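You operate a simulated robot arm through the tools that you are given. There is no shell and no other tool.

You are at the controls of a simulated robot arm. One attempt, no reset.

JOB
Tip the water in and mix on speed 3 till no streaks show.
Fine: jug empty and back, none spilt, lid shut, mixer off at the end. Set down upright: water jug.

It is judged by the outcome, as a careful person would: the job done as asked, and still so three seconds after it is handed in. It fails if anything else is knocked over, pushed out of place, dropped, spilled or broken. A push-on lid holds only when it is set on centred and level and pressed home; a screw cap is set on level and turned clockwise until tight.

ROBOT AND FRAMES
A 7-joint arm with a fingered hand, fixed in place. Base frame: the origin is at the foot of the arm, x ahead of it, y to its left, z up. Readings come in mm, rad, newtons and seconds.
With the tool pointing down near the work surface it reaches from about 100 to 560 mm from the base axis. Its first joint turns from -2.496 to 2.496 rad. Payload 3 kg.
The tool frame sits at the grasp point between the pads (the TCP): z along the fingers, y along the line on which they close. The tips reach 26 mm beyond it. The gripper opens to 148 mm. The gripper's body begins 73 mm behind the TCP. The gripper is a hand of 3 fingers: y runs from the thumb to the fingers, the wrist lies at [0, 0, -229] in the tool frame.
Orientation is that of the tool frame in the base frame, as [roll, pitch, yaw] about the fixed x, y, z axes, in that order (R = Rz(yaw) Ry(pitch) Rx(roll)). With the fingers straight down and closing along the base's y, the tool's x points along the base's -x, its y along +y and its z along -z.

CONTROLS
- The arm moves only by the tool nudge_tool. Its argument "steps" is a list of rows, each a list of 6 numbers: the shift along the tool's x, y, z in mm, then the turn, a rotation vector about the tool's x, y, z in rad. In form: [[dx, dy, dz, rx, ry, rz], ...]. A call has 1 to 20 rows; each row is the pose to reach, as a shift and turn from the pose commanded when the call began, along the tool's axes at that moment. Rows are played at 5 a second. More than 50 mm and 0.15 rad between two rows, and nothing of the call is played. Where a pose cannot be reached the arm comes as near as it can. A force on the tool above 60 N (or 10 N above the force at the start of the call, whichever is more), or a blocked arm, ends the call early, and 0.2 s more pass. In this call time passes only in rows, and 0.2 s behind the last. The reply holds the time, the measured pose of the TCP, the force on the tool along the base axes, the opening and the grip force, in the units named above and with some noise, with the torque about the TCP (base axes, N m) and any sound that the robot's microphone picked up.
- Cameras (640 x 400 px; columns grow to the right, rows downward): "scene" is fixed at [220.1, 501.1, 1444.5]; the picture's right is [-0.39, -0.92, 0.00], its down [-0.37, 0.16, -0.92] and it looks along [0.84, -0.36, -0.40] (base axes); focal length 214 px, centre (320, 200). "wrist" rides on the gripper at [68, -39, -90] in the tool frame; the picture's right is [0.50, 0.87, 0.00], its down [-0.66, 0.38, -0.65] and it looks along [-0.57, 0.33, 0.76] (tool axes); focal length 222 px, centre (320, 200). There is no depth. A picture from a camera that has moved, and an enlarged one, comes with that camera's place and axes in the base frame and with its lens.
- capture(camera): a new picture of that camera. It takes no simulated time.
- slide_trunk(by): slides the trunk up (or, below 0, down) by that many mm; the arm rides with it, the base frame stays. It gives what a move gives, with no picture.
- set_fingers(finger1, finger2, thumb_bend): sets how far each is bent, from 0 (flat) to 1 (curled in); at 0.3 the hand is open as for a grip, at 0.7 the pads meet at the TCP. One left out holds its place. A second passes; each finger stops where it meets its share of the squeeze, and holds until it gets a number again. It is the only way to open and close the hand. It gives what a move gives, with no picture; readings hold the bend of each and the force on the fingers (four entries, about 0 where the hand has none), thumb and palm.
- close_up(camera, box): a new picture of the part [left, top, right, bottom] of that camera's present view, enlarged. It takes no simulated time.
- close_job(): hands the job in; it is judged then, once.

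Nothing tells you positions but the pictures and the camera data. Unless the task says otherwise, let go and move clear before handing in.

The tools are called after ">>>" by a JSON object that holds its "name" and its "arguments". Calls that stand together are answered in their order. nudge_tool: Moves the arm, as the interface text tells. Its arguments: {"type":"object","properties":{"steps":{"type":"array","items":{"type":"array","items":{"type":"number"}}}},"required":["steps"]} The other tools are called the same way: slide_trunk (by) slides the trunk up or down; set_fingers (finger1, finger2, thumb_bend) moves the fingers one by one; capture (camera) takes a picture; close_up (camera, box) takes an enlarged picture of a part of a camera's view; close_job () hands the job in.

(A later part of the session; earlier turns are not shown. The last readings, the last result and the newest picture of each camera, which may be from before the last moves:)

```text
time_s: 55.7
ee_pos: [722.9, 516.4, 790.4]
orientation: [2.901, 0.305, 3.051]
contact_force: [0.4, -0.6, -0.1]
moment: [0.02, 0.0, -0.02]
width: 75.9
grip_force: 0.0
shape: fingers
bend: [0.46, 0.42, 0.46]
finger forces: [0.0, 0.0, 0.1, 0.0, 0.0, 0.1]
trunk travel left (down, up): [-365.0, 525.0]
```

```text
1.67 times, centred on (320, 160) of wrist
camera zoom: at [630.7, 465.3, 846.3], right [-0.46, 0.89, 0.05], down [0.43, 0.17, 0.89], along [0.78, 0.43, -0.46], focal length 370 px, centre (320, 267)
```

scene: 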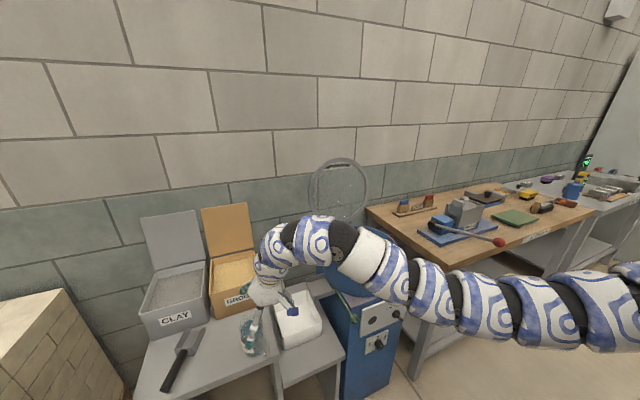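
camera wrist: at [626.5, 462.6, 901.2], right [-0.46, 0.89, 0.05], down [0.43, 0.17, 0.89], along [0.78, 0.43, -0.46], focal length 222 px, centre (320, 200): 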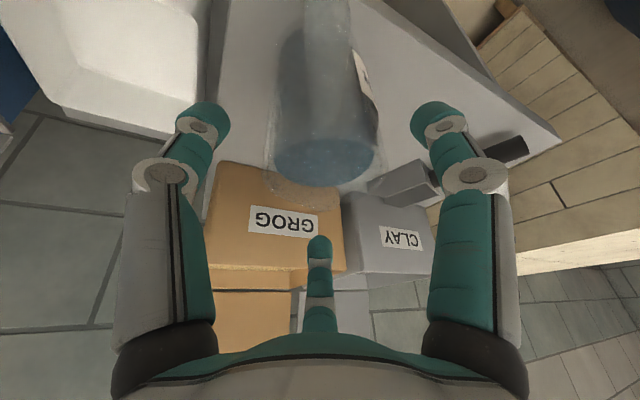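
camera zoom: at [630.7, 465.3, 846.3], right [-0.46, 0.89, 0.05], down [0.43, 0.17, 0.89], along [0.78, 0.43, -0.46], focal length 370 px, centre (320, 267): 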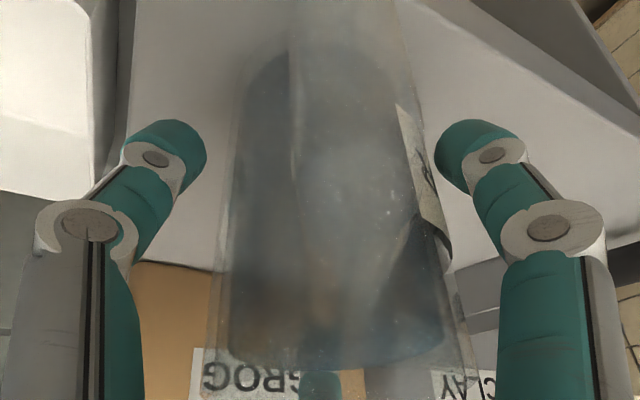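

>>> {"name": "set_fingers", "arguments": {"finger1": 0.5, "finger2": 0.47, "thumb_bend": 0.5}}

>>> {"name": "close_up", "arguments": {"camera": "wrist", "box": [160, 40, 480, 280]}}

```text
time_s: 56.7
ee_pos: [721.6, 516.3, 790.7]
orientation: [2.901, 0.304, 3.052]
contact_force: [0.4, -0.2, -0.1]
moment: [0.02, 0.05, -0.01]
width: 63.1
grip_force: 0.1
shape: fingers
bend: [0.5, 0.47, 0.5]
finger forces: [0.4, 0.1, 0.0, 0.0, 0.1, 0.0]
trunk travel left (down, up): [-365.0, 525.0]
```

```text
1.67 times, centred on (320, 160) of wrist
camera zoom: at [630.7, 465.3, 846.3], right [-0.46, 0.89, 0.05], down [0.43, 0.17, 0.89], along [0.78, 0.43, -0.46], focal length 370 px, centre (320, 267)
```

zoom: 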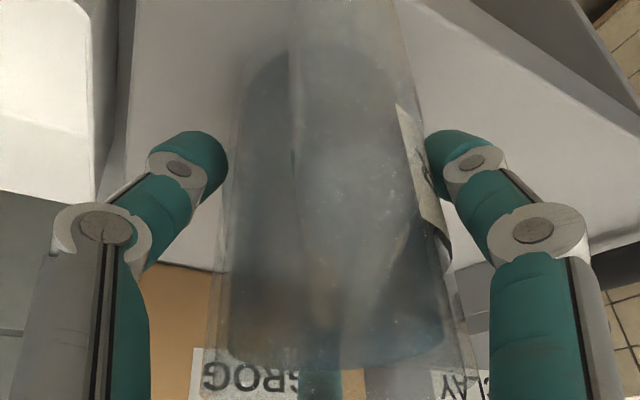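

>>> {"name": "set_fingers", "arguments": {"finger1": 0.54, "finger2": 0.54, "thumb_bend": 0.56}}

>>> {"name": "close_up", "arguments": {"camera": "wrist", "box": [160, 40, 480, 280]}}

>>> {"name": "close_up", "arguments": {"camera": "scene", "box": [216, 290, 296, 370]}}

```text
time_s: 57.7
ee_pos: [723.0, 517.5, 791.0]
orientation: [2.901, 0.304, 3.052]
contact_force: [-0.8, 0.2, 0.6]
moment: [-0.06, 0.1, 0.02]
width: 57.6
grip_force: 4.5
shape: fingers
bend: [0.5, 0.53, 0.53]
finger forces: [3.2, 2.1, 0.1, 0.1, 3.7, 0.0]
trunk travel left (down, up): [-365.0, 525.0]
```

```text
1.67 times, centred on (320, 160) of wrist
camera zoom: at [630.7, 465.3, 846.4], right [-0.46, 0.89, 0.05], down [0.43, 0.17, 0.89], along [0.78, 0.43, -0.46], focal length 370 px, centre (320, 267)
```

zoom: 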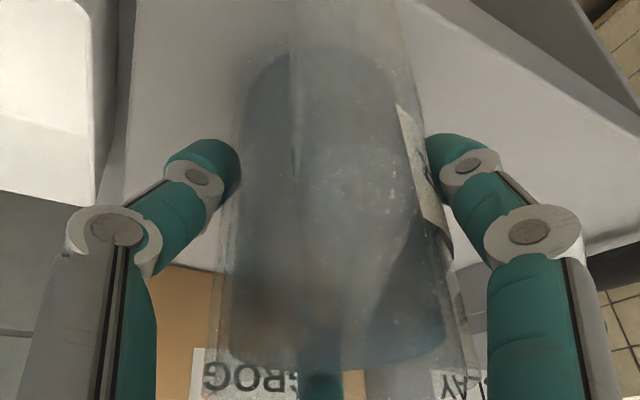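

```text
5.00 times, centred on (256, 330) of scene
camera zoom: at [220.1, 501.1, 1444.5], right [-0.39, -0.92, 0.0], down [-0.37, 0.16, -0.92], along [0.84, -0.36, -0.4], focal length 1072 px, centre (640, -450)
```

zoom: 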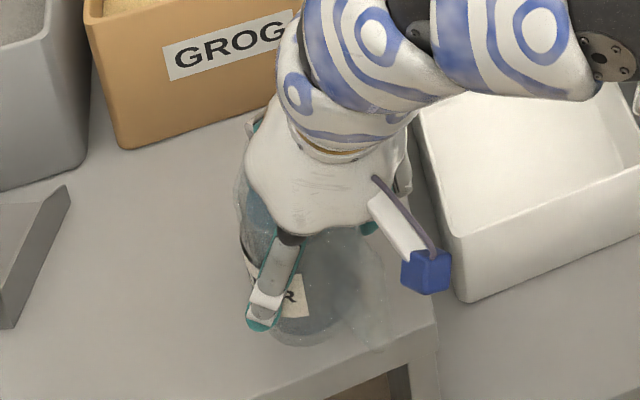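

All three digits are in balanced contact and the jug hasn't moved. I'll tighten the grip.

>>> {"name": "set_fingers", "arguments": {"finger1": 0.66, "finger2": 0.68, "thumb_bend": 0.68}}

>>> {"name": "close_up", "arguments": {"camera": "wrist", "box": [160, 40, 480, 280]}}

>>> {"name": "close_up", "arguments": {"camera": "scene", "box": [216, 290, 296, 370]}}

```text
time_s: 58.7
ee_pos: [721.5, 515.5, 790.8]
orientation: [2.9, 0.306, 3.052]
contact_force: [-0.2, -0.9, 3.5]
moment: [-0.1, 0.13, 0.06]
width: 55.4
grip_force: 16.5
shape: fingers
bend: [0.49, 0.59, 0.59]
finger forces: [12.0, 7.9, 0.0, 0.1, 14.0, 0.0]
trunk travel left (down, up): [-365.0, 525.0]
```

```text
1.67 times, centred on (320, 160) of wrist
camera zoom: at [630.7, 465.1, 846.6], right [-0.46, 0.89, 0.05], down [0.43, 0.17, 0.89], along [0.78, 0.43, -0.46], focal length 370 px, centre (320, 267)
```

zoom: 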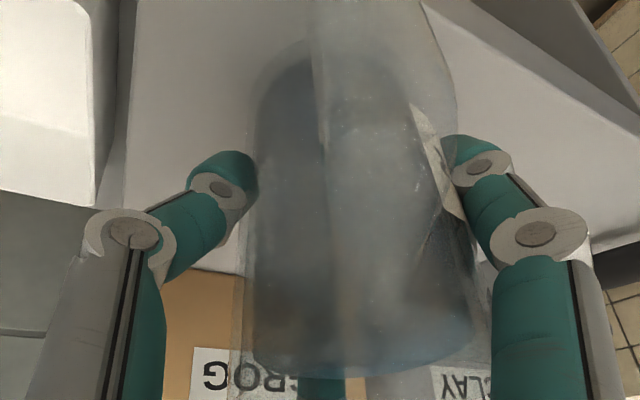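

```text
5.00 times, centred on (256, 330) of scene
camera zoom: at [220.1, 501.1, 1444.5], right [-0.39, -0.92, 0.0], down [-0.37, 0.16, -0.92], along [0.84, -0.36, -0.4], focal length 1072 px, centre (640, -450)
```

zoom: 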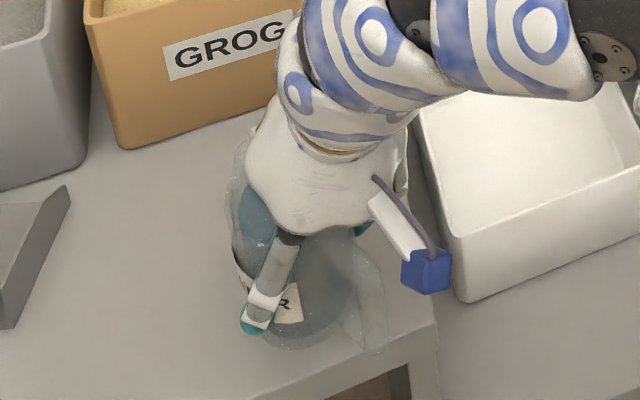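

The grip is at 16 N and the jug is upright, so I'll try a small lift.

>>> {"name": "slide_trunk", "arguments": {"by": 8}}

>>> {"name": "close_up", "arguments": {"camera": "wrist", "box": [160, 0, 480, 280]}}

>>> {"name": "close_up", "arguments": {"camera": "scene", "box": [216, 290, 296, 370]}}

```text
time_s: 59.2
ee_pos: [722.3, 516.5, 797.4]
orientation: [2.9, 0.302, 3.053]
contact_force: [-0.3, -0.2, -4.2]
moment: [0.03, -0.1, 0.02]
width: 55.6
grip_force: 15.9
shape: fingers
bend: [0.49, 0.6, 0.59]
finger forces: [13.1, 6.3, 0.1, 0.1, 12.1, 0.0]
trunk travel left (down, up): [-373.0, 517.0]
```

```text
1.43 times, centred on (320, 140) of wrist
camera zoom: at [630.8, 465.6, 853.7], right [-0.46, 0.89, 0.05], down [0.43, 0.17, 0.89], along [0.78, 0.43, -0.46], focal length 317 px, centre (320, 286)
```

zoom: 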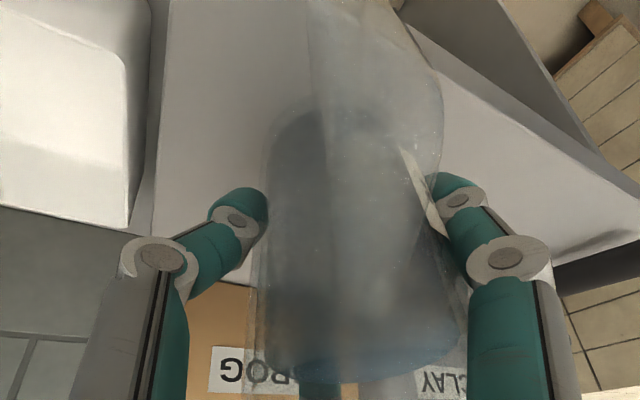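

```text
5.00 times, centred on (256, 330) of scene
camera zoom: at [220.1, 501.1, 1444.5], right [-0.39, -0.92, 0.0], down [-0.37, 0.16, -0.92], along [0.84, -0.36, -0.4], focal length 1072 px, centre (640, -450)
```

zoom: 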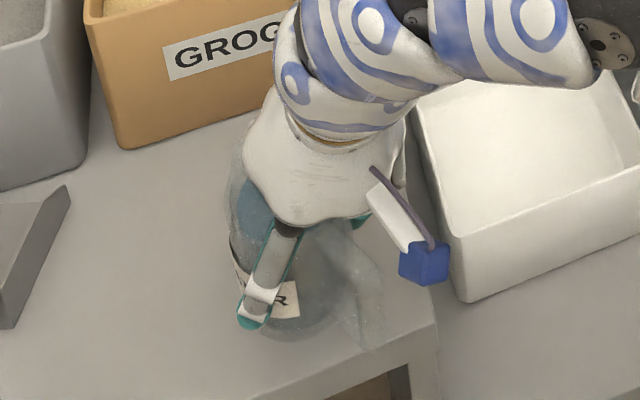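

The jug is lifted; its weight of about 4 N shows on the wrist and it isn't slipping. I'll firm the grip a bit more while it is only millimetres up.

>>> {"name": "set_fingers", "arguments": {"finger1": 0.74, "finger2": 0.8, "thumb_bend": 0.76}}

>>> {"name": "close_up", "arguments": {"camera": "wrist", "box": [160, 0, 480, 280]}}

>>> {"name": "close_up", "arguments": {"camera": "scene", "box": [216, 290, 296, 370]}}

```text
time_s: 60.2
ee_pos: [723.0, 516.2, 798.5]
orientation: [2.9, 0.302, 3.052]
contact_force: [0.0, -0.2, -3.3]
moment: [-0.02, -0.08, -0.03]
width: 55.4
grip_force: 19.9
shape: fingers
bend: [0.46, 0.6, 0.62]
finger forces: [15.6, 9.0, 0.0, 0.0, 16.8, 0.0]
trunk travel left (down, up): [-373.0, 517.0]
```

```text
1.43 times, centred on (320, 140) of wrist
camera zoom: at [630.8, 465.4, 854.0], right [-0.46, 0.89, 0.05], down [0.43, 0.17, 0.89], along [0.78, 0.43, -0.46], focal length 317 px, centre (320, 286)
```

zoom: 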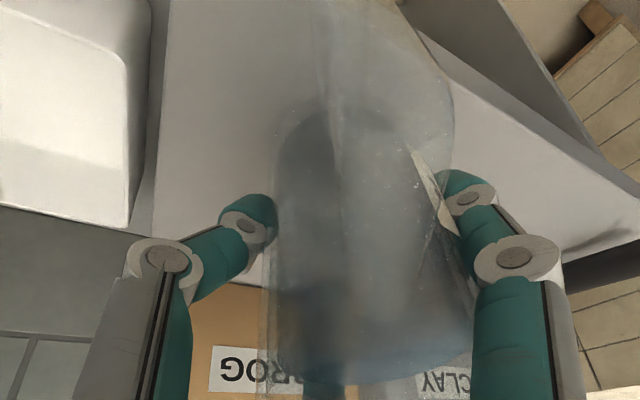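

```text
5.00 times, centred on (256, 330) of scene
camera zoom: at [220.1, 501.1, 1444.5], right [-0.39, -0.92, 0.0], down [-0.37, 0.16, -0.92], along [0.84, -0.36, -0.4], focal length 1072 px, centre (640, -450)
```

zoom: 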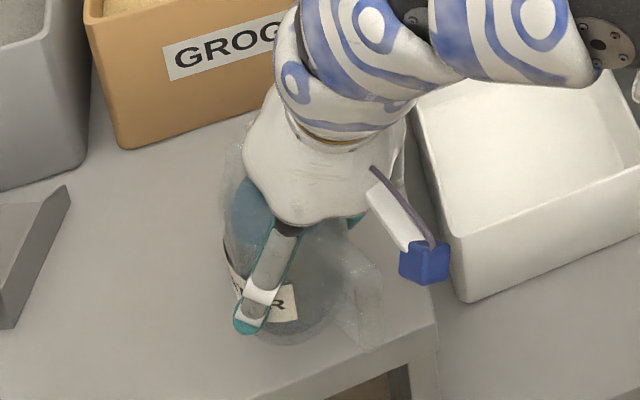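

Grip is firm at 20 N. I'll lift in stages, watching for slip.

>>> {"name": "slide_trunk", "arguments": {"by": 30}}

>>> {"name": "close_up", "arguments": {"camera": "wrist", "box": [160, 0, 480, 280]}}

>>> {"name": "close_up", "arguments": {"camera": "scene", "box": [216, 270, 306, 360]}}

```text
time_s: 61.0
ee_pos: [721.9, 516.4, 828.4]
orientation: [2.9, 0.302, 3.053]
contact_force: [0.7, -0.5, -4.5]
moment: [0.02, -0.12, 0.04]
width: 55.4
grip_force: 20.8
shape: fingers
bend: [0.46, 0.6, 0.62]
finger forces: [15.7, 9.1, 0.0, 0.0, 16.8, 0.0]
trunk travel left (down, up): [-403.0, 487.0]
```

```text
1.43 times, centred on (320, 140) of wrist
camera zoom: at [631.0, 465.4, 884.0], right [-0.46, 0.89, 0.05], down [0.43, 0.17, 0.89], along [0.78, 0.43, -0.46], focal length 317 px, centre (320, 286)
```

zoom: 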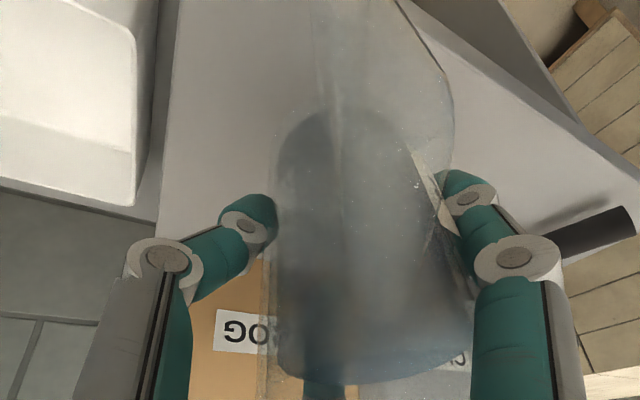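

```text
4.44 times, centred on (261, 315) of scene
camera zoom: at [220.1, 501.1, 1444.5], right [-0.39, -0.92, 0.0], down [-0.37, 0.16, -0.92], along [0.84, -0.36, -0.4], focal length 953 px, centre (582, -311)
```

zoom: 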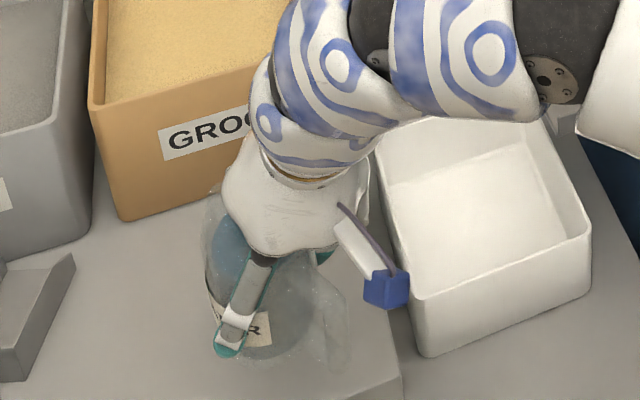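

The jug is held securely, with no slip. Lifting well clear now.

>>> {"name": "slide_trunk", "arguments": {"by": 180}}

>>> {"name": "capture", "arguments": {"camera": "scene"}}

>>> {"name": "close_up", "arguments": {"camera": "scene", "box": [216, 220, 306, 310]}}

```text
time_s: 63.0
ee_pos: [722.8, 517.3, 1008.2]
orientation: [2.9, 0.302, 3.053]
contact_force: [0.5, 1.0, -3.6]
moment: [0.02, -0.12, 0.01]
width: 55.2
grip_force: 20.9
shape: fingers
bend: [0.46, 0.6, 0.62]
finger forces: [15.7, 9.0, 0.1, 0.0, 16.8, 0.1]
trunk travel left (down, up): [-583.0, 307.0]
```

```text
taken
```

scene: 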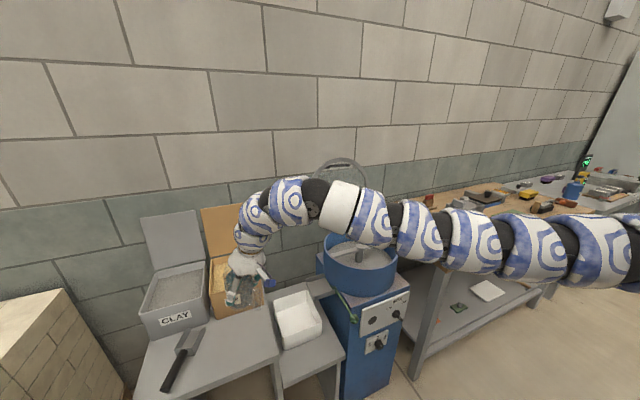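

```text
4.44 times, centred on (261, 265) of scene
camera zoom: at [220.1, 501.1, 1444.5], right [-0.39, -0.92, 0.0], down [-0.37, 0.16, -0.92], along [0.84, -0.36, -0.4], focal length 953 px, centre (582, -89)
```

zoom: 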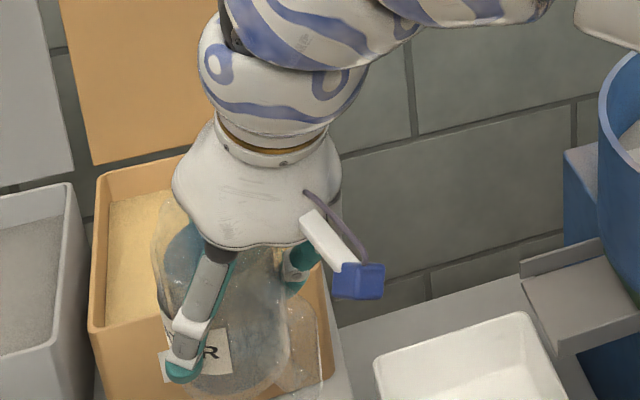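

The jug is upright and steady. I'll carry it level towards the mixer, yawing 38° about the vertical on the way.

>>> {"name": "nudge_tool", "arguments": {"steps": [[-0.7, -18.1, -6.7, -0.0141, 0.0107, -0.0436], [-1.5, -36.1, -13.3, -0.0282, 0.0214, -0.0872], [-2.2, -54.2, -20, -0.0423, 0.0321, -0.1308], [-3, -72.3, -26.6, -0.0564, 0.0428, -0.1744], [-3.7, -90.4, -33.3, -0.0705, 0.0535, -0.218], [-4.5, -108.4, -40, -0.0846, 0.0642, -0.2616], [-5.2, -126.5, -46.6, -0.0987, 0.0749, -0.3052], [-6, -144.6, -53.3, -0.1128, 0.0856, -0.3488], [-6.7, -162.6, -60, -0.1269, 0.0963, -0.3924], [-7.5, -180.7, -66.6, -0.141, 0.107, -0.436], [-8.2, -198.8, -73.3, -0.1551, 0.1177, -0.4796], [-9, -216.8, -80, -0.1692, 0.1284, -0.5232], [-9.7, -234.9, -86.6, -0.1833, 0.1391, -0.5668], [-10.5, -253, -93.3, -0.197, 0.15, -0.611]]}}

>>> {"name": "capture", "arguments": {"camera": "scene"}}

>>> {"name": "capture", "arguments": {"camera": "wrist"}}

```text
time_s: 66.0
ee_pos: [710.9, 257.9, 1030.2]
orientation: [2.901, 0.303, -2.571]
contact_force: [0.5, 0.1, -3.7]
moment: [0.04, -0.09, 0.01]
width: 55.3
grip_force: 21.0
shape: fingers
bend: [0.45, 0.61, 0.63]
finger forces: [17.2, 8.0, 0.1, 0.1, 16.9, 0.0]
out of reach, approached as far as the arm can: row 14
trunk travel left (down, up): [-583.0, 307.0]
```

```text
taken
```

scene: 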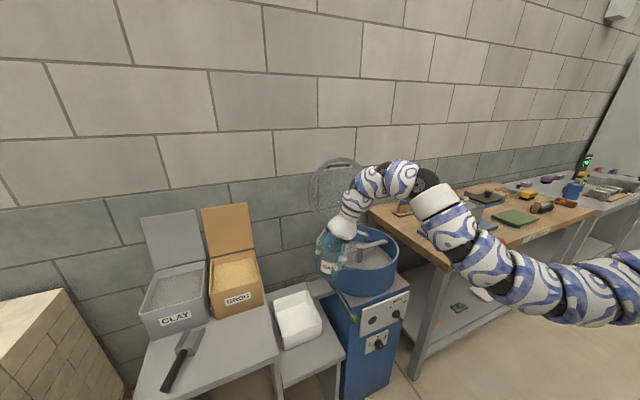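

```text
taken
camera wrist: at [669.2, 161.1, 1086.1], right [-0.91, 0.42, 0.05], down [0.23, 0.4, 0.89], along [0.35, 0.82, -0.46], focal length 222 px, centre (320, 200)
```

wrist: 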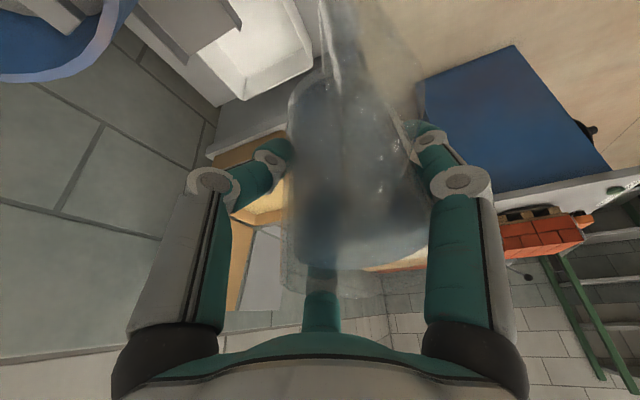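

The jug is still level. The wrist is near a joint limit with this yaw, so I'll undo the yaw and carry the jug over the bowl. I put the bowl centre at ≈ (868, 31), radius ≈ 158, rim z≈895. I'll pour towards +y with the lip well inside.

>>> {"name": "nudge_tool", "arguments": {"steps": [[3.9, -17, -2.4, 0.0123, -0.0094, 0.0381], [7.9, -34, -4.8, 0.0246, -0.0188, 0.0762], [11.8, -51, -7.2, 0.0369, -0.0281, 0.1144], [15.7, -68, -9.6, 0.0492, -0.0375, 0.1525], [19.7, -85, -12, 0.0616, -0.0469, 0.1906], [23.6, -102, -14.4, 0.0739, -0.0563, 0.2288], [27.5, -119, -16.8, 0.0862, -0.0656, 0.2669], [31.4, -136, -19.2, 0.0985, -0.075, 0.305], [35.4, -153, -21.6, 0.1108, -0.0844, 0.3431], [39.3, -170, -24, 0.1231, -0.0938, 0.3812], [43.2, -187, -26.4, 0.1354, -0.1031, 0.4194], [47.2, -204, -28.8, 0.1477, -0.1125, 0.4575], [51.1, -221, -31.2, 0.1601, -0.1219, 0.4956], [55, -238, -33.6, 0.1724, -0.1312, 0.5338], [59, -255, -36, 0.1847, -0.1406, 0.5719], [62.9, -272, -38.4, 0.197, -0.15, 0.61]]}}

>>> {"name": "capture", "arguments": {"camera": "scene"}}

>>> {"name": "capture", "arguments": {"camera": "wrist"}}

```text
time_s: 69.4
ee_pos: [813.4, -0.7, 986.4]
orientation: [2.9, 0.302, 3.052]
contact_force: [1.0, 0.0, -3.8]
moment: [0.03, -0.08, 0.01]
width: 55.1
grip_force: 21.9
shape: fingers
bend: [0.45, 0.61, 0.64]
finger forces: [17.6, 7.7, 0.1, 0.0, 17.1, 0.1]
trunk travel left (down, up): [-583.0, 307.0]
```

```text
taken
```

scene: 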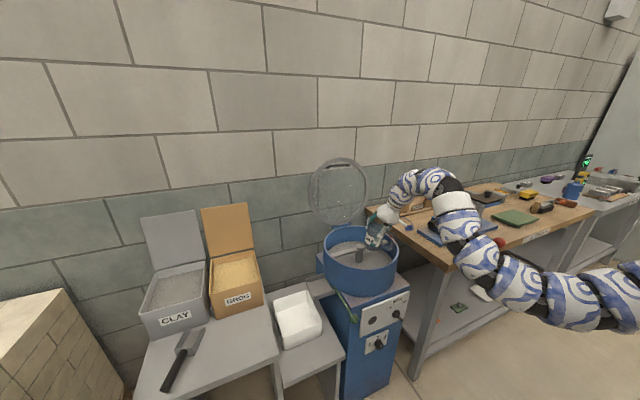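

```text
taken
camera wrist: at [722.3, -51.1, 1041.1], right [-0.46, 0.89, 0.05], down [0.43, 0.17, 0.89], along [0.78, 0.43, -0.46], focal length 222 px, centre (320, 200)
```

wrist: 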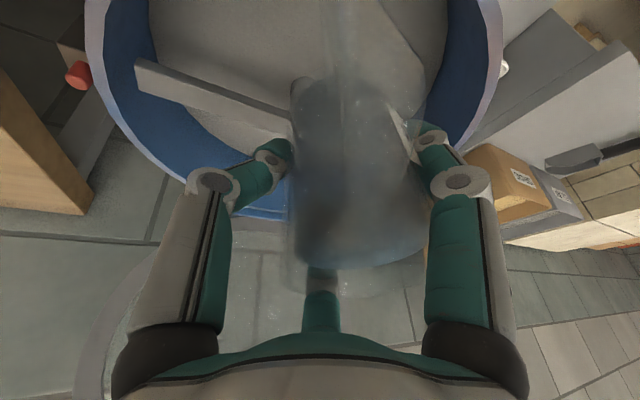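

>>> {"name": "close_up", "arguments": {"camera": "scene", "box": [310, 180, 430, 300]}}

```text
3.33 times, centred on (370, 240) of scene
camera zoom: at [220.1, 501.1, 1444.5], right [-0.39, -0.92, 0.0], down [-0.37, 0.16, -0.92], along [0.84, -0.36, -0.4], focal length 715 px, centre (153, 67)
```

zoom: 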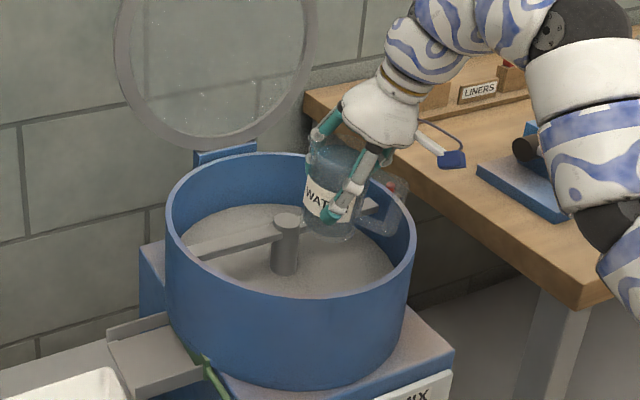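

The jug is above the bowl, well inside the rim. I'll tilt the first 21°, before any flow, to check that the wrist follows.

>>> {"name": "nudge_tool", "arguments": {"steps": [[-0.08, -1.75, -0.25, 0.0499, 0, -0.0161], [-0.18, -3.39, -0.57, 0.0997, 0, -0.0321], [-0.3, -4.88, -0.94, 0.1496, 0, -0.0482], [-0.44, -6.25, -1.36, 0.1994, 0, -0.0643], [-0.58, -7.46, -1.8, 0.2493, 0, -0.0804], [-0.74, -8.54, -2.28, 0.2991, 0, -0.0964], [-0.9, -9.46, -2.79, 0.349, 0, -0.1125]]}}

>>> {"name": "close_up", "arguments": {"camera": "scene", "box": [310, 180, 430, 300]}}

```text
time_s: 71.0
ee_pos: [814.0, -9.2, 985.3]
orientation: [-2.998, 0.308, -3.112]
contact_force: [-0.3, 0.2, -4.2]
moment: [0.02, -0.12, 0.04]
width: 55.3
grip_force: 21.4
shape: fingers
bend: [0.45, 0.61, 0.64]
finger forces: [18.0, 7.9, 0.0, 0.0, 16.7, 0.0]
trunk travel left (down, up): [-583.0, 307.0]
```

```text
3.33 times, centred on (370, 240) of scene
camera zoom: at [220.1, 501.1, 1444.5], right [-0.39, -0.92, 0.0], down [-0.37, 0.16, -0.92], along [0.84, -0.36, -0.4], focal length 715 px, centre (153, 67)
```

zoom: 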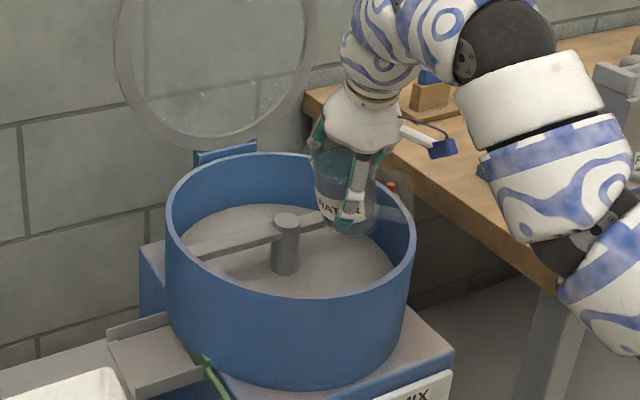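

The wrist tracks the tilt cleanly. I'll continue the pour slowly to about 81°, keeping the lip over the same spot.

>>> {"name": "nudge_tool", "arguments": {"steps": [[-0.07, -0.94, -0.22, 0.0499, 0, -0.0161], [-0.16, -1.74, -0.49, 0.0997, 0, -0.0321], [-0.27, -2.4, -0.83, 0.1496, 0, -0.0482], [-0.39, -2.93, -1.2, 0.1994, 0, -0.0643], [-0.52, -3.31, -1.61, 0.2493, 0, -0.0804], [-0.67, -3.56, -2.06, 0.2991, 0, -0.0964], [-0.82, -3.66, -2.53, 0.349, 0, -0.1125], [-0.97, -3.61, -3.01, 0.3988, 0, -0.1286], [-1.13, -3.42, -3.51, 0.4487, 0, -0.1446], [-1.29, -3.09, -4, 0.4985, 0, -0.1607]]}}

>>> {"name": "close_up", "arguments": {"camera": "scene", "box": [310, 180, 430, 300]}}

```text
time_s: 73.2
ee_pos: [812.6, -13.1, 990.4]
orientation: [-2.454, 0.245, -2.961]
contact_force: [0.0, 0.8, -2.9]
moment: [0.01, -0.07, 0.01]
width: 55.1
grip_force: 21.3
shape: fingers
bend: [0.45, 0.61, 0.64]
finger forces: [17.9, 7.7, 0.1, 0.0, 16.4, 0.0]
trunk travel left (down, up): [-583.0, 307.0]
```

```text
3.33 times, centred on (370, 240) of scene
camera zoom: at [220.1, 501.1, 1444.5], right [-0.39, -0.92, 0.0], down [-0.37, 0.16, -0.92], along [0.84, -0.36, -0.4], focal length 715 px, centre (153, 67)
```

zoom: 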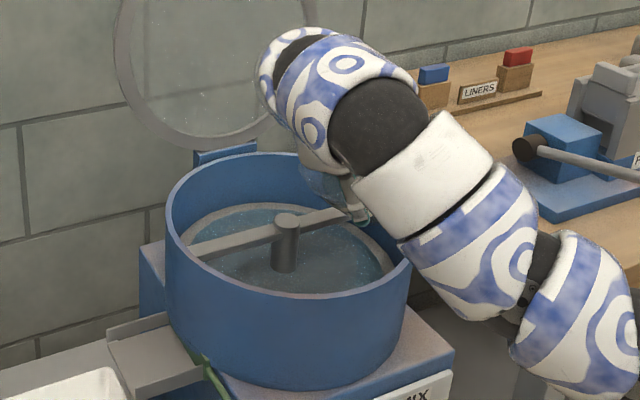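

Water is landing in the bowl with none outside. I'll continue tilting.

>>> {"name": "nudge_tool", "arguments": {"steps": [[-0.21, 0.14, -0.66, 0.0499, 0, -0.0161], [-0.45, 0.44, -1.38, 0.0997, 0, -0.0321], [-0.69, 0.86, -2.14, 0.1496, 0, -0.0482], [-0.95, 1.42, -2.95, 0.1994, 0, -0.0643], [-1.23, 2.13, -3.8, 0.2493, 0, -0.0804], [-1.51, 2.96, -4.67, 0.2991, 0, -0.0964], [-1.8, 3.95, -5.58, 0.349, 0, -0.1125], [-2.1, 5.08, -6.51, 0.3988, 0, -0.1286], [-2.4, 6.36, -7.44, 0.4487, 0, -0.1446], [-2.7, 7.77, -8.37, 0.4985, 0, -0.1607]]}}

>>> {"name": "close_up", "arguments": {"camera": "scene", "box": [310, 180, 430, 300]}}

>>> {"name": "capture", "arguments": {"camera": "wrist"}}

```text
time_s: 75.4
ee_pos: [813.7, 0.1, 994.7]
orientation: [-1.939, 0.115, -2.865]
contact_force: [-0.3, -0.2, -1.3]
moment: [0.03, -0.03, -0.02]
width: 55.3
grip_force: 21.0
shape: fingers
bend: [0.45, 0.61, 0.65]
finger forces: [17.7, 7.7, 0.1, 0.0, 16.8, 0.0]
trunk travel left (down, up): [-583.0, 307.0]
```

```text
3.33 times, centred on (370, 240) of scene
camera zoom: at [220.1, 501.1, 1444.5], right [-0.39, -0.92, 0.0], down [-0.37, 0.16, -0.92], along [0.84, -0.36, -0.4], focal length 715 px, centre (153, 67)
```

zoom: 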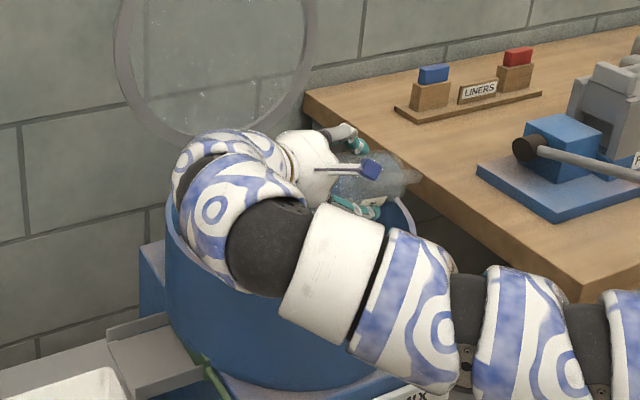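

```text
taken
camera wrist: at [723.3, 46.8, 1054.7], right [-0.47, 0.19, -0.86], down [0.44, 0.9, -0.04], along [0.77, -0.39, -0.51], focal length 222 px, centre (320, 200)
```

wrist: 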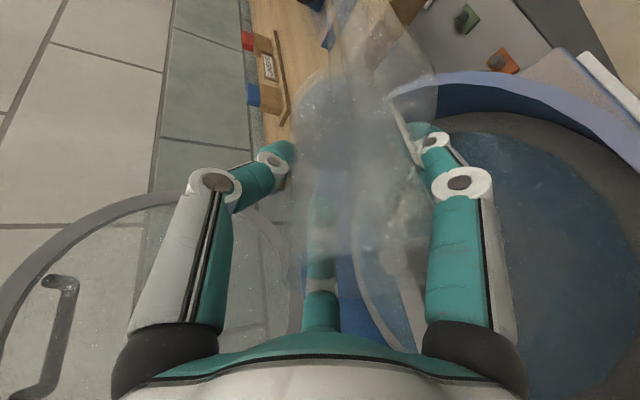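

The wrist load has dropped from 4.2 N to 1.3 N, so the jug is nearly empty. I'll tilt to about 111° to drain it completely.

>>> {"name": "nudge_tool", "arguments": {"steps": [[-0.77, -1.24, -2.37, 0.0499, 0, -0.0161], [-1.55, -2.35, -4.8, 0.0997, 0, -0.0321], [-2.35, -3.33, -7.28, 0.1496, 0, -0.0482], [-3.16, -4.16, -9.8, 0.1994, 0, -0.0643], [-3.99, -4.86, -12.36, 0.2493, 0, -0.0804], [-4.83, -5.41, -14.96, 0.2991, 0, -0.0964], [-5.67, -5.82, -17.57, 0.349, 0, -0.1125], [-6.53, -6.09, -20.21, 0.3988, 0, -0.1286], [-7.38, -6.22, -22.85, 0.4487, 0, -0.1446], [-8.23, -6.19, -25.5, 0.4985, 0, -0.1607], [-8.23, -6.19, -25.5, 0.4985, 0, -0.1607], [-8.23, -6.19, -25.5, 0.4985, 0, -0.1607], [-8.23, -6.19, -25.5, 0.4985, 0, -0.1607], [-8.23, -6.19, -25.5, 0.4985, 0, -0.1607]]}}

>>> {"name": "close_up", "arguments": {"camera": "scene", "box": [310, 180, 430, 300]}}

>>> {"name": "capture", "arguments": {"camera": "wrist"}}

```text
time_s: 78.4
ee_pos: [802.1, 9.2, 1022.6]
orientation: [-1.441, -0.043, -2.847]
contact_force: [-0.3, 0.5, -0.9]
moment: [0.04, 0.0, -0.01]
width: 55.3
grip_force: 21.3
shape: fingers
bend: [0.45, 0.61, 0.65]
finger forces: [17.6, 7.6, 0.0, 0.1, 17.0, 0.2]
out of reach, approached as far as the arm can: row 8, 9, 10, 11, 12, 13, 14
trunk travel left (down, up): [-583.0, 307.0]
```

```text
3.33 times, centred on (370, 240) of scene
camera zoom: at [220.1, 501.1, 1444.5], right [-0.39, -0.92, 0.0], down [-0.37, 0.16, -0.92], along [0.84, -0.36, -0.4], focal length 715 px, centre (153, 67)
```

zoom: 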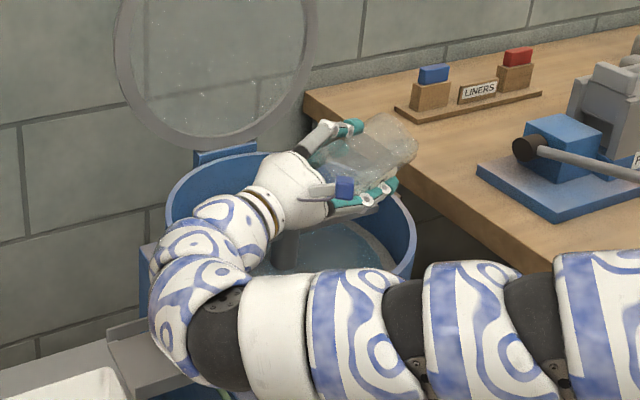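

```text
taken
camera wrist: at [712.2, 81.8, 1052.8], right [-0.48, -0.26, -0.84], down [0.43, 0.76, -0.49], along [0.76, -0.6, -0.25], focal length 222 px, centre (320, 200)
```

wrist: 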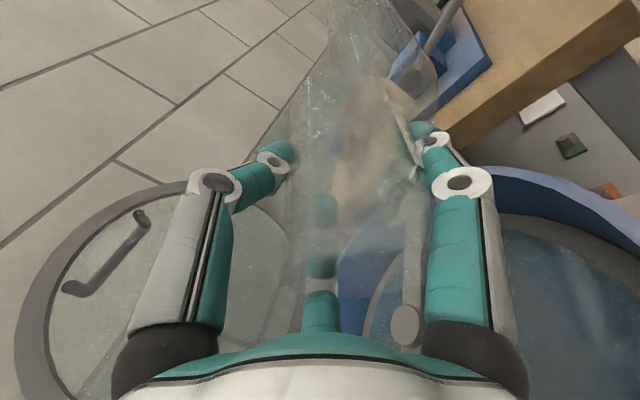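

>>> {"name": "close_up", "arguments": {"camera": "scene", "box": [355, 205, 395, 245]}}

>>> {"name": "close_up", "arguments": {"camera": "wrist", "box": [260, 0, 480, 360]}}

```text
10.00 times, centred on (375, 225) of scene
camera zoom: at [220.1, 501.1, 1444.5], right [-0.39, -0.92, 0.0], down [-0.37, 0.16, -0.92], along [0.84, -0.36, -0.4], focal length 2145 px, centre (-230, -50)
```

zoom: 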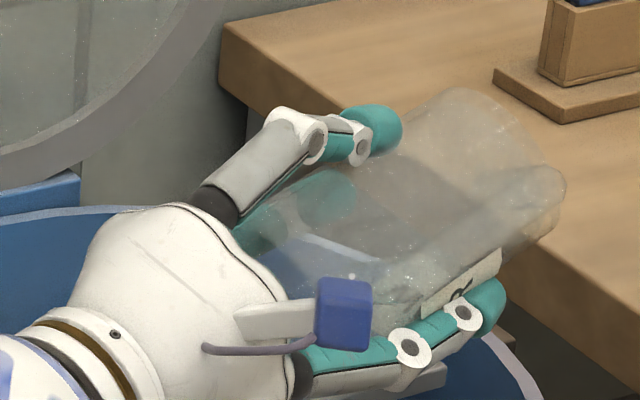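

```text
1.11 times, centred on (370, 180) of wrist
camera zoom: at [712.2, 81.8, 1052.8], right [-0.48, -0.26, -0.84], down [0.43, 0.76, -0.49], along [0.76, -0.6, -0.25], focal length 247 px, centre (264, 222)
```

zoom: 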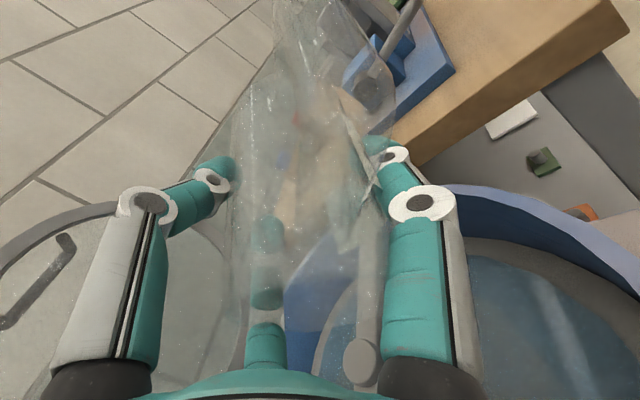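

The jug is empty and its weight is steady at about 1 N. I'll rotate it back upright over the bowl.

>>> {"name": "nudge_tool", "arguments": {"steps": [[0, 0, 0, -0.1024, 0, 0.0332], [0, 0, 0, -0.2048, 0, 0.0663], [0, 0, 0, -0.3073, 0, 0.0995], [0, 0, 0, -0.4097, 0, 0.1327], [0, 0, 0, -0.5121, 0, 0.1658], [0, 0, 0, -0.6145, 0, 0.199], [0, 0, 0, -0.717, 0, 0.2322], [0, 0, 0, -0.8194, 0, 0.2654], [0, 0, 0, -0.9218, 0, 0.2985], [0, 0, 0, -1.0242, 0, 0.3317], [0, 0, 0, -1.1267, 0, 0.3649], [0, 0, 0, -1.2291, 0, 0.3981], [0, 0, 0, -1.3315, 0, 0.4312], [0, 0, 0, -1.4339, 0, 0.4644], [0, 0, 0, -1.5364, 0, 0.4976], [0, 0, 0, -1.6388, 0, 0.5308], [0, 0, 0, -1.7412, 0, 0.5639], [0, 0, 0, -1.8434, 0, 0.5971]]}}

>>> {"name": "capture", "arguments": {"camera": "scene"}}

>>> {"name": "close_up", "arguments": {"camera": "scene", "box": [310, 180, 430, 300]}}

```text
time_s: 82.2
ee_pos: [800.6, 10.9, 1023.3]
orientation: [2.899, 0.304, 3.052]
contact_force: [0.1, 0.6, -2.2]
moment: [-0.02, -0.05, 0.02]
width: 55.2
grip_force: 21.3
shape: fingers
bend: [0.45, 0.61, 0.65]
finger forces: [17.7, 7.3, 0.0, 0.1, 17.1, 0.0]
out of reach, approached as far as the arm can: row 11, 12, 13, 14, 15, 16
trunk travel left (down, up): [-583.0, 307.0]
```

```text
taken
```

scene: 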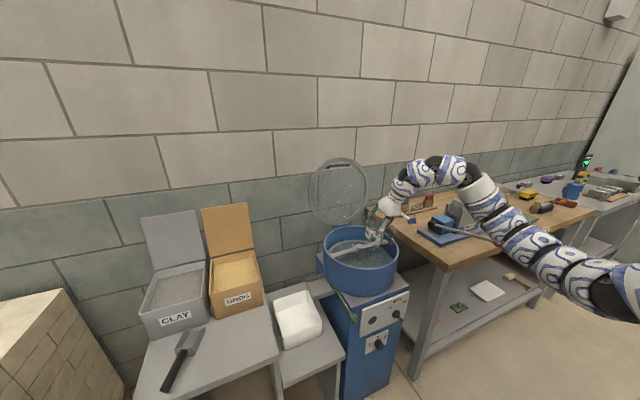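

```text
3.33 times, centred on (370, 240) of scene
camera zoom: at [220.1, 501.1, 1444.5], right [-0.39, -0.92, 0.0], down [-0.37, 0.16, -0.92], along [0.84, -0.36, -0.4], focal length 715 px, centre (153, 67)
```

zoom: 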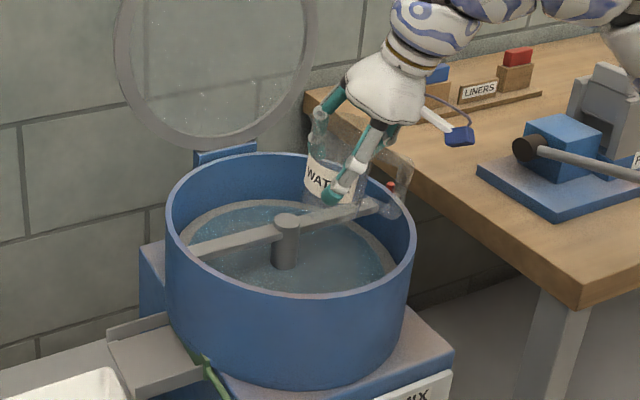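

The jug is upright and dry, and the water is all in the bowl. I'll carry it back over its table.

>>> {"name": "nudge_tool", "arguments": {"steps": [[6.1, 24.4, 4.7, 0, 0, 0], [12.2, 48.7, 9.5, 0, 0, 0], [18.3, 73.1, 14.2, 0, 0, 0], [24.3, 97.5, 18.9, 0, 0, 0], [30.4, 121.9, 23.7, 0, 0, 0], [36.5, 146.2, 28.4, 0, 0, 0], [42.6, 170.6, 33.1, 0, 0, 0], [48.7, 195, 37.9, 0, 0, 0], [54.8, 219.3, 42.6, 0, 0, 0], [60.9, 243.7, 47.4, 0, 0, 0], [66.9, 268.1, 52.1, 0, 0, 0], [73, 292.4, 56.8, 0, 0, 0], [79.1, 316.8, 61.6, 0, 0, 0], [85.2, 341.2, 66.3, 0, 0, 0], [91.3, 365.6, 71, 0, 0, 0], [97.4, 389.9, 75.8, 0, 0, 0], [103.4, 414.3, 80.5, 0, 0, 0], [109.5, 438.7, 85.2, 0, 0, 0], [115.6, 463, 90, 0, 0, 0], [121.7, 487.4, 94.7, 0, 0, 0]]}}

>>> {"name": "capture", "arguments": {"camera": "wrist"}}

>>> {"name": "capture", "arguments": {"camera": "scene"}}

```text
time_s: 86.4
ee_pos: [721.0, 513.8, 1009.8]
orientation: [2.899, 0.306, 3.053]
contact_force: [0.0, 0.2, -0.3]
moment: [-0.02, -0.05, -0.04]
width: 55.1
grip_force: 20.6
shape: fingers
bend: [0.44, 0.62, 0.66]
finger forces: [18.1, 7.2, 0.0, 0.0, 17.4, 0.1]
trunk travel left (down, up): [-583.0, 307.0]
```

```text
taken
camera wrist: at [629.7, 463.5, 1064.9], right [-0.46, 0.89, 0.05], down [0.42, 0.17, 0.89], along [0.78, 0.43, -0.46], focal length 222 px, centre (320, 200)
```

wrist: 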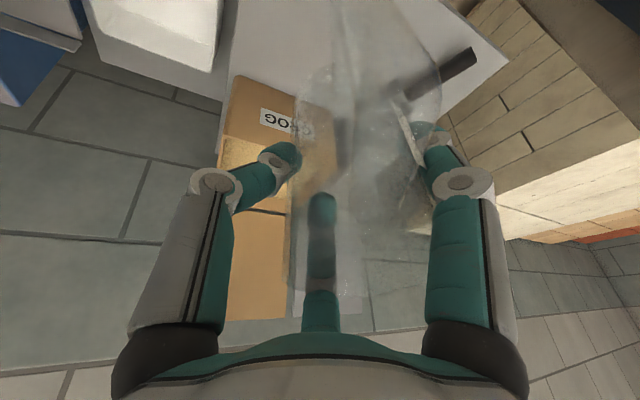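

```text
taken
```

scene: 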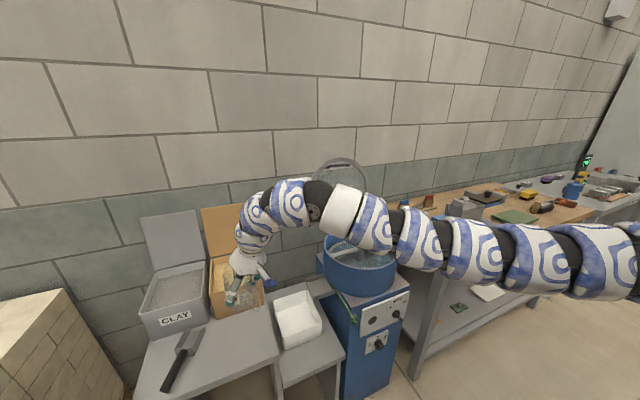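

>>> {"name": "close_up", "arguments": {"camera": "scene", "box": [216, 240, 286, 310]}}

>>> {"name": "close_up", "arguments": {"camera": "wrist", "box": [200, 0, 480, 260]}}

```text
5.71 times, centred on (251, 275) of scene
camera zoom: at [220.1, 501.1, 1444.5], right [-0.39, -0.92, 0.0], down [-0.37, 0.16, -0.92], along [0.84, -0.36, -0.4], focal length 1226 px, centre (714, -229)
```

zoom: 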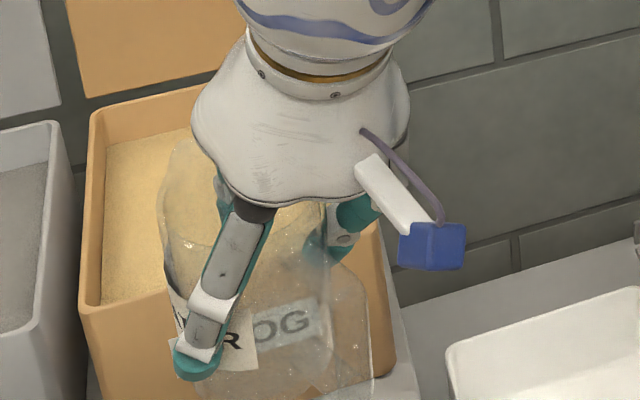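

```text
1.54 times, centred on (340, 130) of wrist
camera zoom: at [629.7, 463.5, 1064.9], right [-0.46, 0.89, 0.05], down [0.42, 0.17, 0.89], along [0.78, 0.43, -0.46], focal length 342 px, centre (289, 308)
```

zoom: 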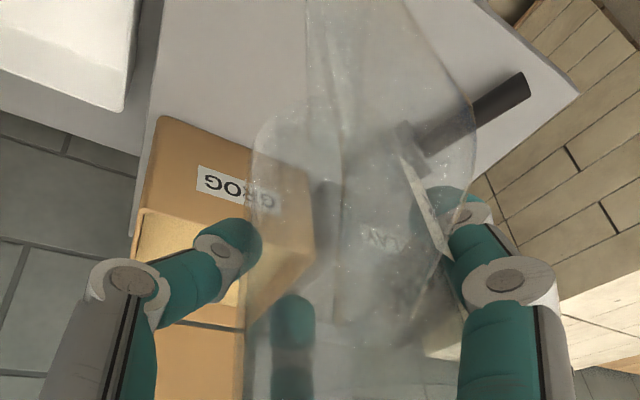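

Jug is upright. I'll lower it with the trunk, slowing near the table.

>>> {"name": "slide_trunk", "arguments": {"by": -195}}

>>> {"name": "slide_trunk", "arguments": {"by": -15}}

>>> {"name": "close_up", "arguments": {"camera": "scene", "box": [216, 290, 296, 370]}}

>>> {"name": "close_up", "arguments": {"camera": "wrist", "box": [160, 0, 480, 280]}}

```text
time_s: 88.5
ee_pos: [722.4, 513.6, 813.0]
orientation: [2.9, 0.306, 3.052]
contact_force: [-0.7, -0.6, -0.7]
moment: [-0.01, -0.02, 0.03]
width: 55.2
grip_force: 21.3
shape: fingers
bend: [0.44, 0.62, 0.66]
finger forces: [18.0, 7.3, 0.0, 0.0, 17.3, 0.1]
trunk travel left (down, up): [-388.0, 502.0]
```

```text
time_s: 89.2
ee_pos: [721.4, 513.3, 799.0]
orientation: [2.9, 0.305, 3.052]
contact_force: [0.0, 0.6, -1.7]
moment: [-0.01, -0.02, 0.0]
width: 55.1
grip_force: 21.3
shape: fingers
bend: [0.44, 0.62, 0.66]
finger forces: [18.1, 7.2, 0.1, 0.1, 17.4, 0.1]
trunk travel left (down, up): [-373.0, 517.0]
```

```text
5.00 times, centred on (256, 330) of scene
camera zoom: at [220.1, 501.1, 1444.5], right [-0.39, -0.92, 0.0], down [-0.37, 0.16, -0.92], along [0.84, -0.36, -0.4], focal length 1072 px, centre (640, -450)
```

zoom: 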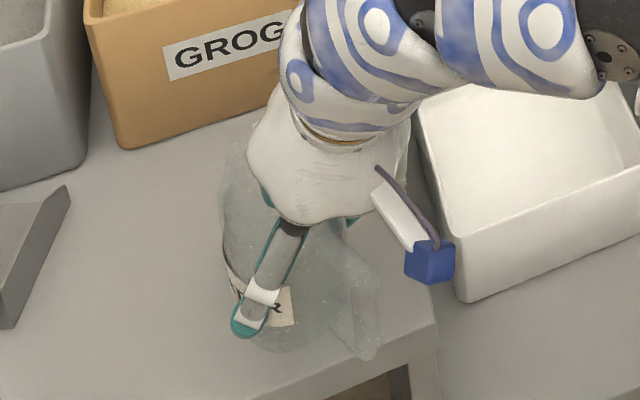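

```text
1.43 times, centred on (320, 140) of wrist
camera zoom: at [629.8, 462.8, 854.2], right [-0.46, 0.89, 0.05], down [0.42, 0.17, 0.89], along [0.78, 0.43, -0.46], focal length 317 px, centre (320, 286)
```

zoom: 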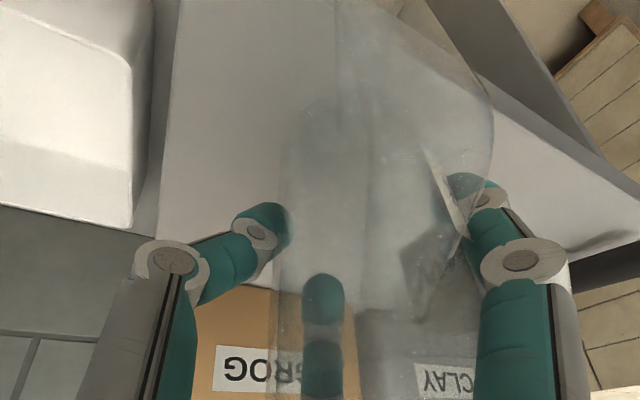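

>>> {"name": "slide_trunk", "arguments": {"by": -5}}

>>> {"name": "slide_trunk", "arguments": {"by": -3}}

>>> {"name": "slide_trunk", "arguments": {"by": -2}}

```text
time_s: 89.7
ee_pos: [722.0, 513.6, 793.5]
orientation: [2.901, 0.304, 3.053]
contact_force: [0.0, 0.0, -0.7]
moment: [0.0, -0.03, 0.01]
width: 55.1
grip_force: 20.9
shape: fingers
bend: [0.44, 0.62, 0.66]
finger forces: [18.1, 7.2, 0.1, 0.0, 17.4, 0.0]
trunk travel left (down, up): [-368.0, 522.0]
```

```text
time_s: 90.2
ee_pos: [721.8, 513.7, 791.0]
orientation: [2.9, 0.306, 3.053]
contact_force: [0.9, 0.2, 1.7]
moment: [0.02, 0.07, -0.04]
width: 55.2
grip_force: 21.4
shape: fingers
bend: [0.44, 0.62, 0.66]
finger forces: [17.5, 7.3, 0.0, 0.0, 17.8, 0.0]
trunk travel left (down, up): [-365.0, 525.0]
```

```text
time_s: 90.7
ee_pos: [721.0, 514.4, 790.2]
orientation: [2.897, 0.305, 3.051]
contact_force: [2.5, -0.3, 7.8]
moment: [0.07, 0.19, 0.0]
width: 55.1
grip_force: 21.9
shape: fingers
bend: [0.44, 0.62, 0.66]
finger forces: [16.6, 8.3, 0.0, 0.0, 18.5, 0.0]
trunk travel left (down, up): [-363.0, 527.0]
```

The jug is on the table again, contact at the same height as when I picked it up. I'll relax the grip evenly, then open.

>>> {"name": "set_fingers", "arguments": {"finger1": 0.48, "finger2": 0.64, "thumb_bend": 0.68}}

>>> {"name": "set_fingers", "arguments": {"finger1": 0.4, "finger2": 0.5, "thumb_bend": 0.58}}

>>> {"name": "set_fingers", "arguments": {"finger1": 0.36, "finger2": 0.27, "thumb_bend": 0.4}}

>>> {"name": "close_up", "arguments": {"camera": "scene", "box": [216, 290, 296, 370]}}

>>> {"name": "close_up", "arguments": {"camera": "wrist", "box": [160, 0, 480, 280]}}

```text
time_s: 91.7
ee_pos: [720.1, 513.9, 789.8]
orientation: [2.9, 0.306, 3.053]
contact_force: [0.2, -0.2, 3.7]
moment: [0.09, 0.15, -0.03]
width: 56.8
grip_force: 7.4
shape: fingers
bend: [0.42, 0.62, 0.65]
finger forces: [6.5, 1.5, 0.0, 0.0, 7.0, 0.0]
trunk travel left (down, up): [-363.0, 527.0]
```

```text
time_s: 92.7
ee_pos: [721.7, 512.9, 788.4]
orientation: [2.9, 0.305, 3.053]
contact_force: [0.4, -0.1, 0.0]
moment: [0.06, 0.0, 0.01]
width: 68.4
grip_force: 0.0
shape: fingers
bend: [0.4, 0.5, 0.57]
finger forces: [0.1, 0.0, 0.0, 0.0, 0.0, 0.0]
trunk travel left (down, up): [-363.0, 527.0]
```

```text
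time_s: 93.7
ee_pos: [722.5, 514.2, 788.8]
orientation: [2.901, 0.305, 3.053]
contact_force: [-0.5, 0.1, 0.6]
moment: [-0.01, 0.0, 0.01]
width: 101.0
grip_force: 0.0
shape: fingers
bend: [0.36, 0.27, 0.4]
finger forces: [0.1, 0.1, 0.0, 0.1, 0.1, 0.0]
trunk travel left (down, up): [-363.0, 527.0]
```

```text
5.00 times, centred on (256, 330) of scene
camera zoom: at [220.1, 501.1, 1444.5], right [-0.39, -0.92, 0.0], down [-0.37, 0.16, -0.92], along [0.84, -0.36, -0.4], focal length 1072 px, centre (640, -450)
```

zoom: 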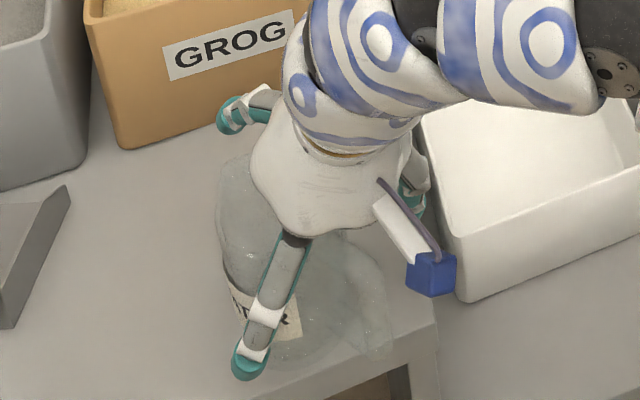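

```text
1.43 times, centred on (320, 140) of wrist
camera zoom: at [629.8, 462.7, 844.1], right [-0.46, 0.89, 0.05], down [0.42, 0.17, 0.89], along [0.78, 0.43, -0.46], focal length 317 px, centre (320, 286)
```

zoom: 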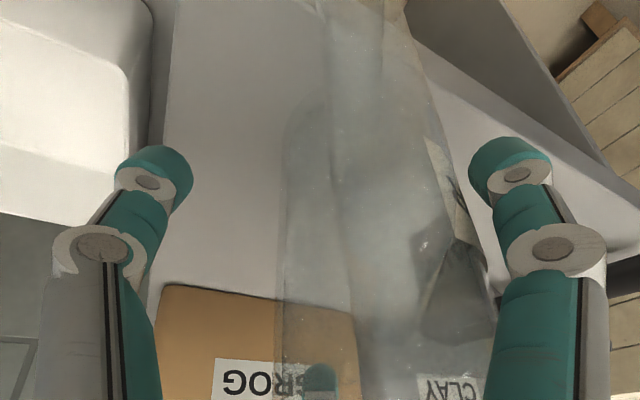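

>>> {"name": "set_fingers", "arguments": {"finger1": 0.27, "finger2": 0.25, "thumb_bend": 0.36}}

>>> {"name": "slide_trunk", "arguments": {"by": 60}}

>>> {"name": "close_up", "arguments": {"camera": "scene", "box": [216, 290, 296, 370]}}

```text
time_s: 94.7
ee_pos: [721.4, 514.4, 787.9]
orientation: [2.902, 0.305, 3.055]
contact_force: [0.2, 0.6, 0.0]
moment: [-0.01, -0.04, -0.02]
width: 120.3
grip_force: 0.1
shape: fingers
bend: [0.27, 0.25, 0.36]
finger forces: [0.0, 0.0, 0.1, 0.0, 0.0, 0.0]
trunk travel left (down, up): [-363.0, 527.0]
```

```text
time_s: 95.7
ee_pos: [721.1, 513.9, 847.4]
orientation: [2.9, 0.306, 3.054]
contact_force: [-0.1, -0.2, 0.3]
moment: [0.0, 0.02, -0.02]
width: 120.3
grip_force: 0.1
shape: fingers
bend: [0.27, 0.25, 0.36]
finger forces: [0.0, 0.1, 0.0, 0.0, 0.0, 0.1]
trunk travel left (down, up): [-423.0, 467.0]
```

```text
5.00 times, centred on (256, 330) of scene
camera zoom: at [220.1, 501.1, 1444.5], right [-0.39, -0.92, 0.0], down [-0.37, 0.16, -0.92], along [0.84, -0.36, -0.4], focal length 1072 px, centre (640, -450)
```

zoom: 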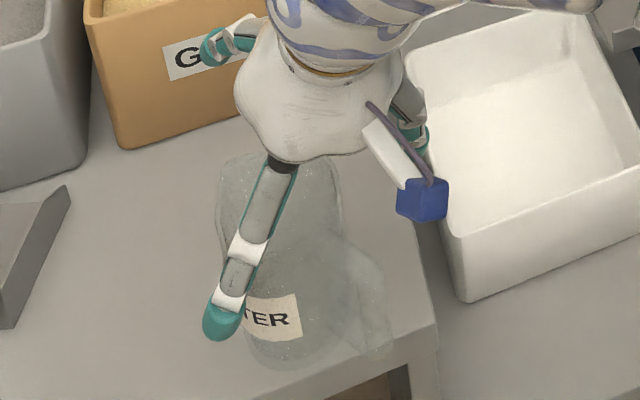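

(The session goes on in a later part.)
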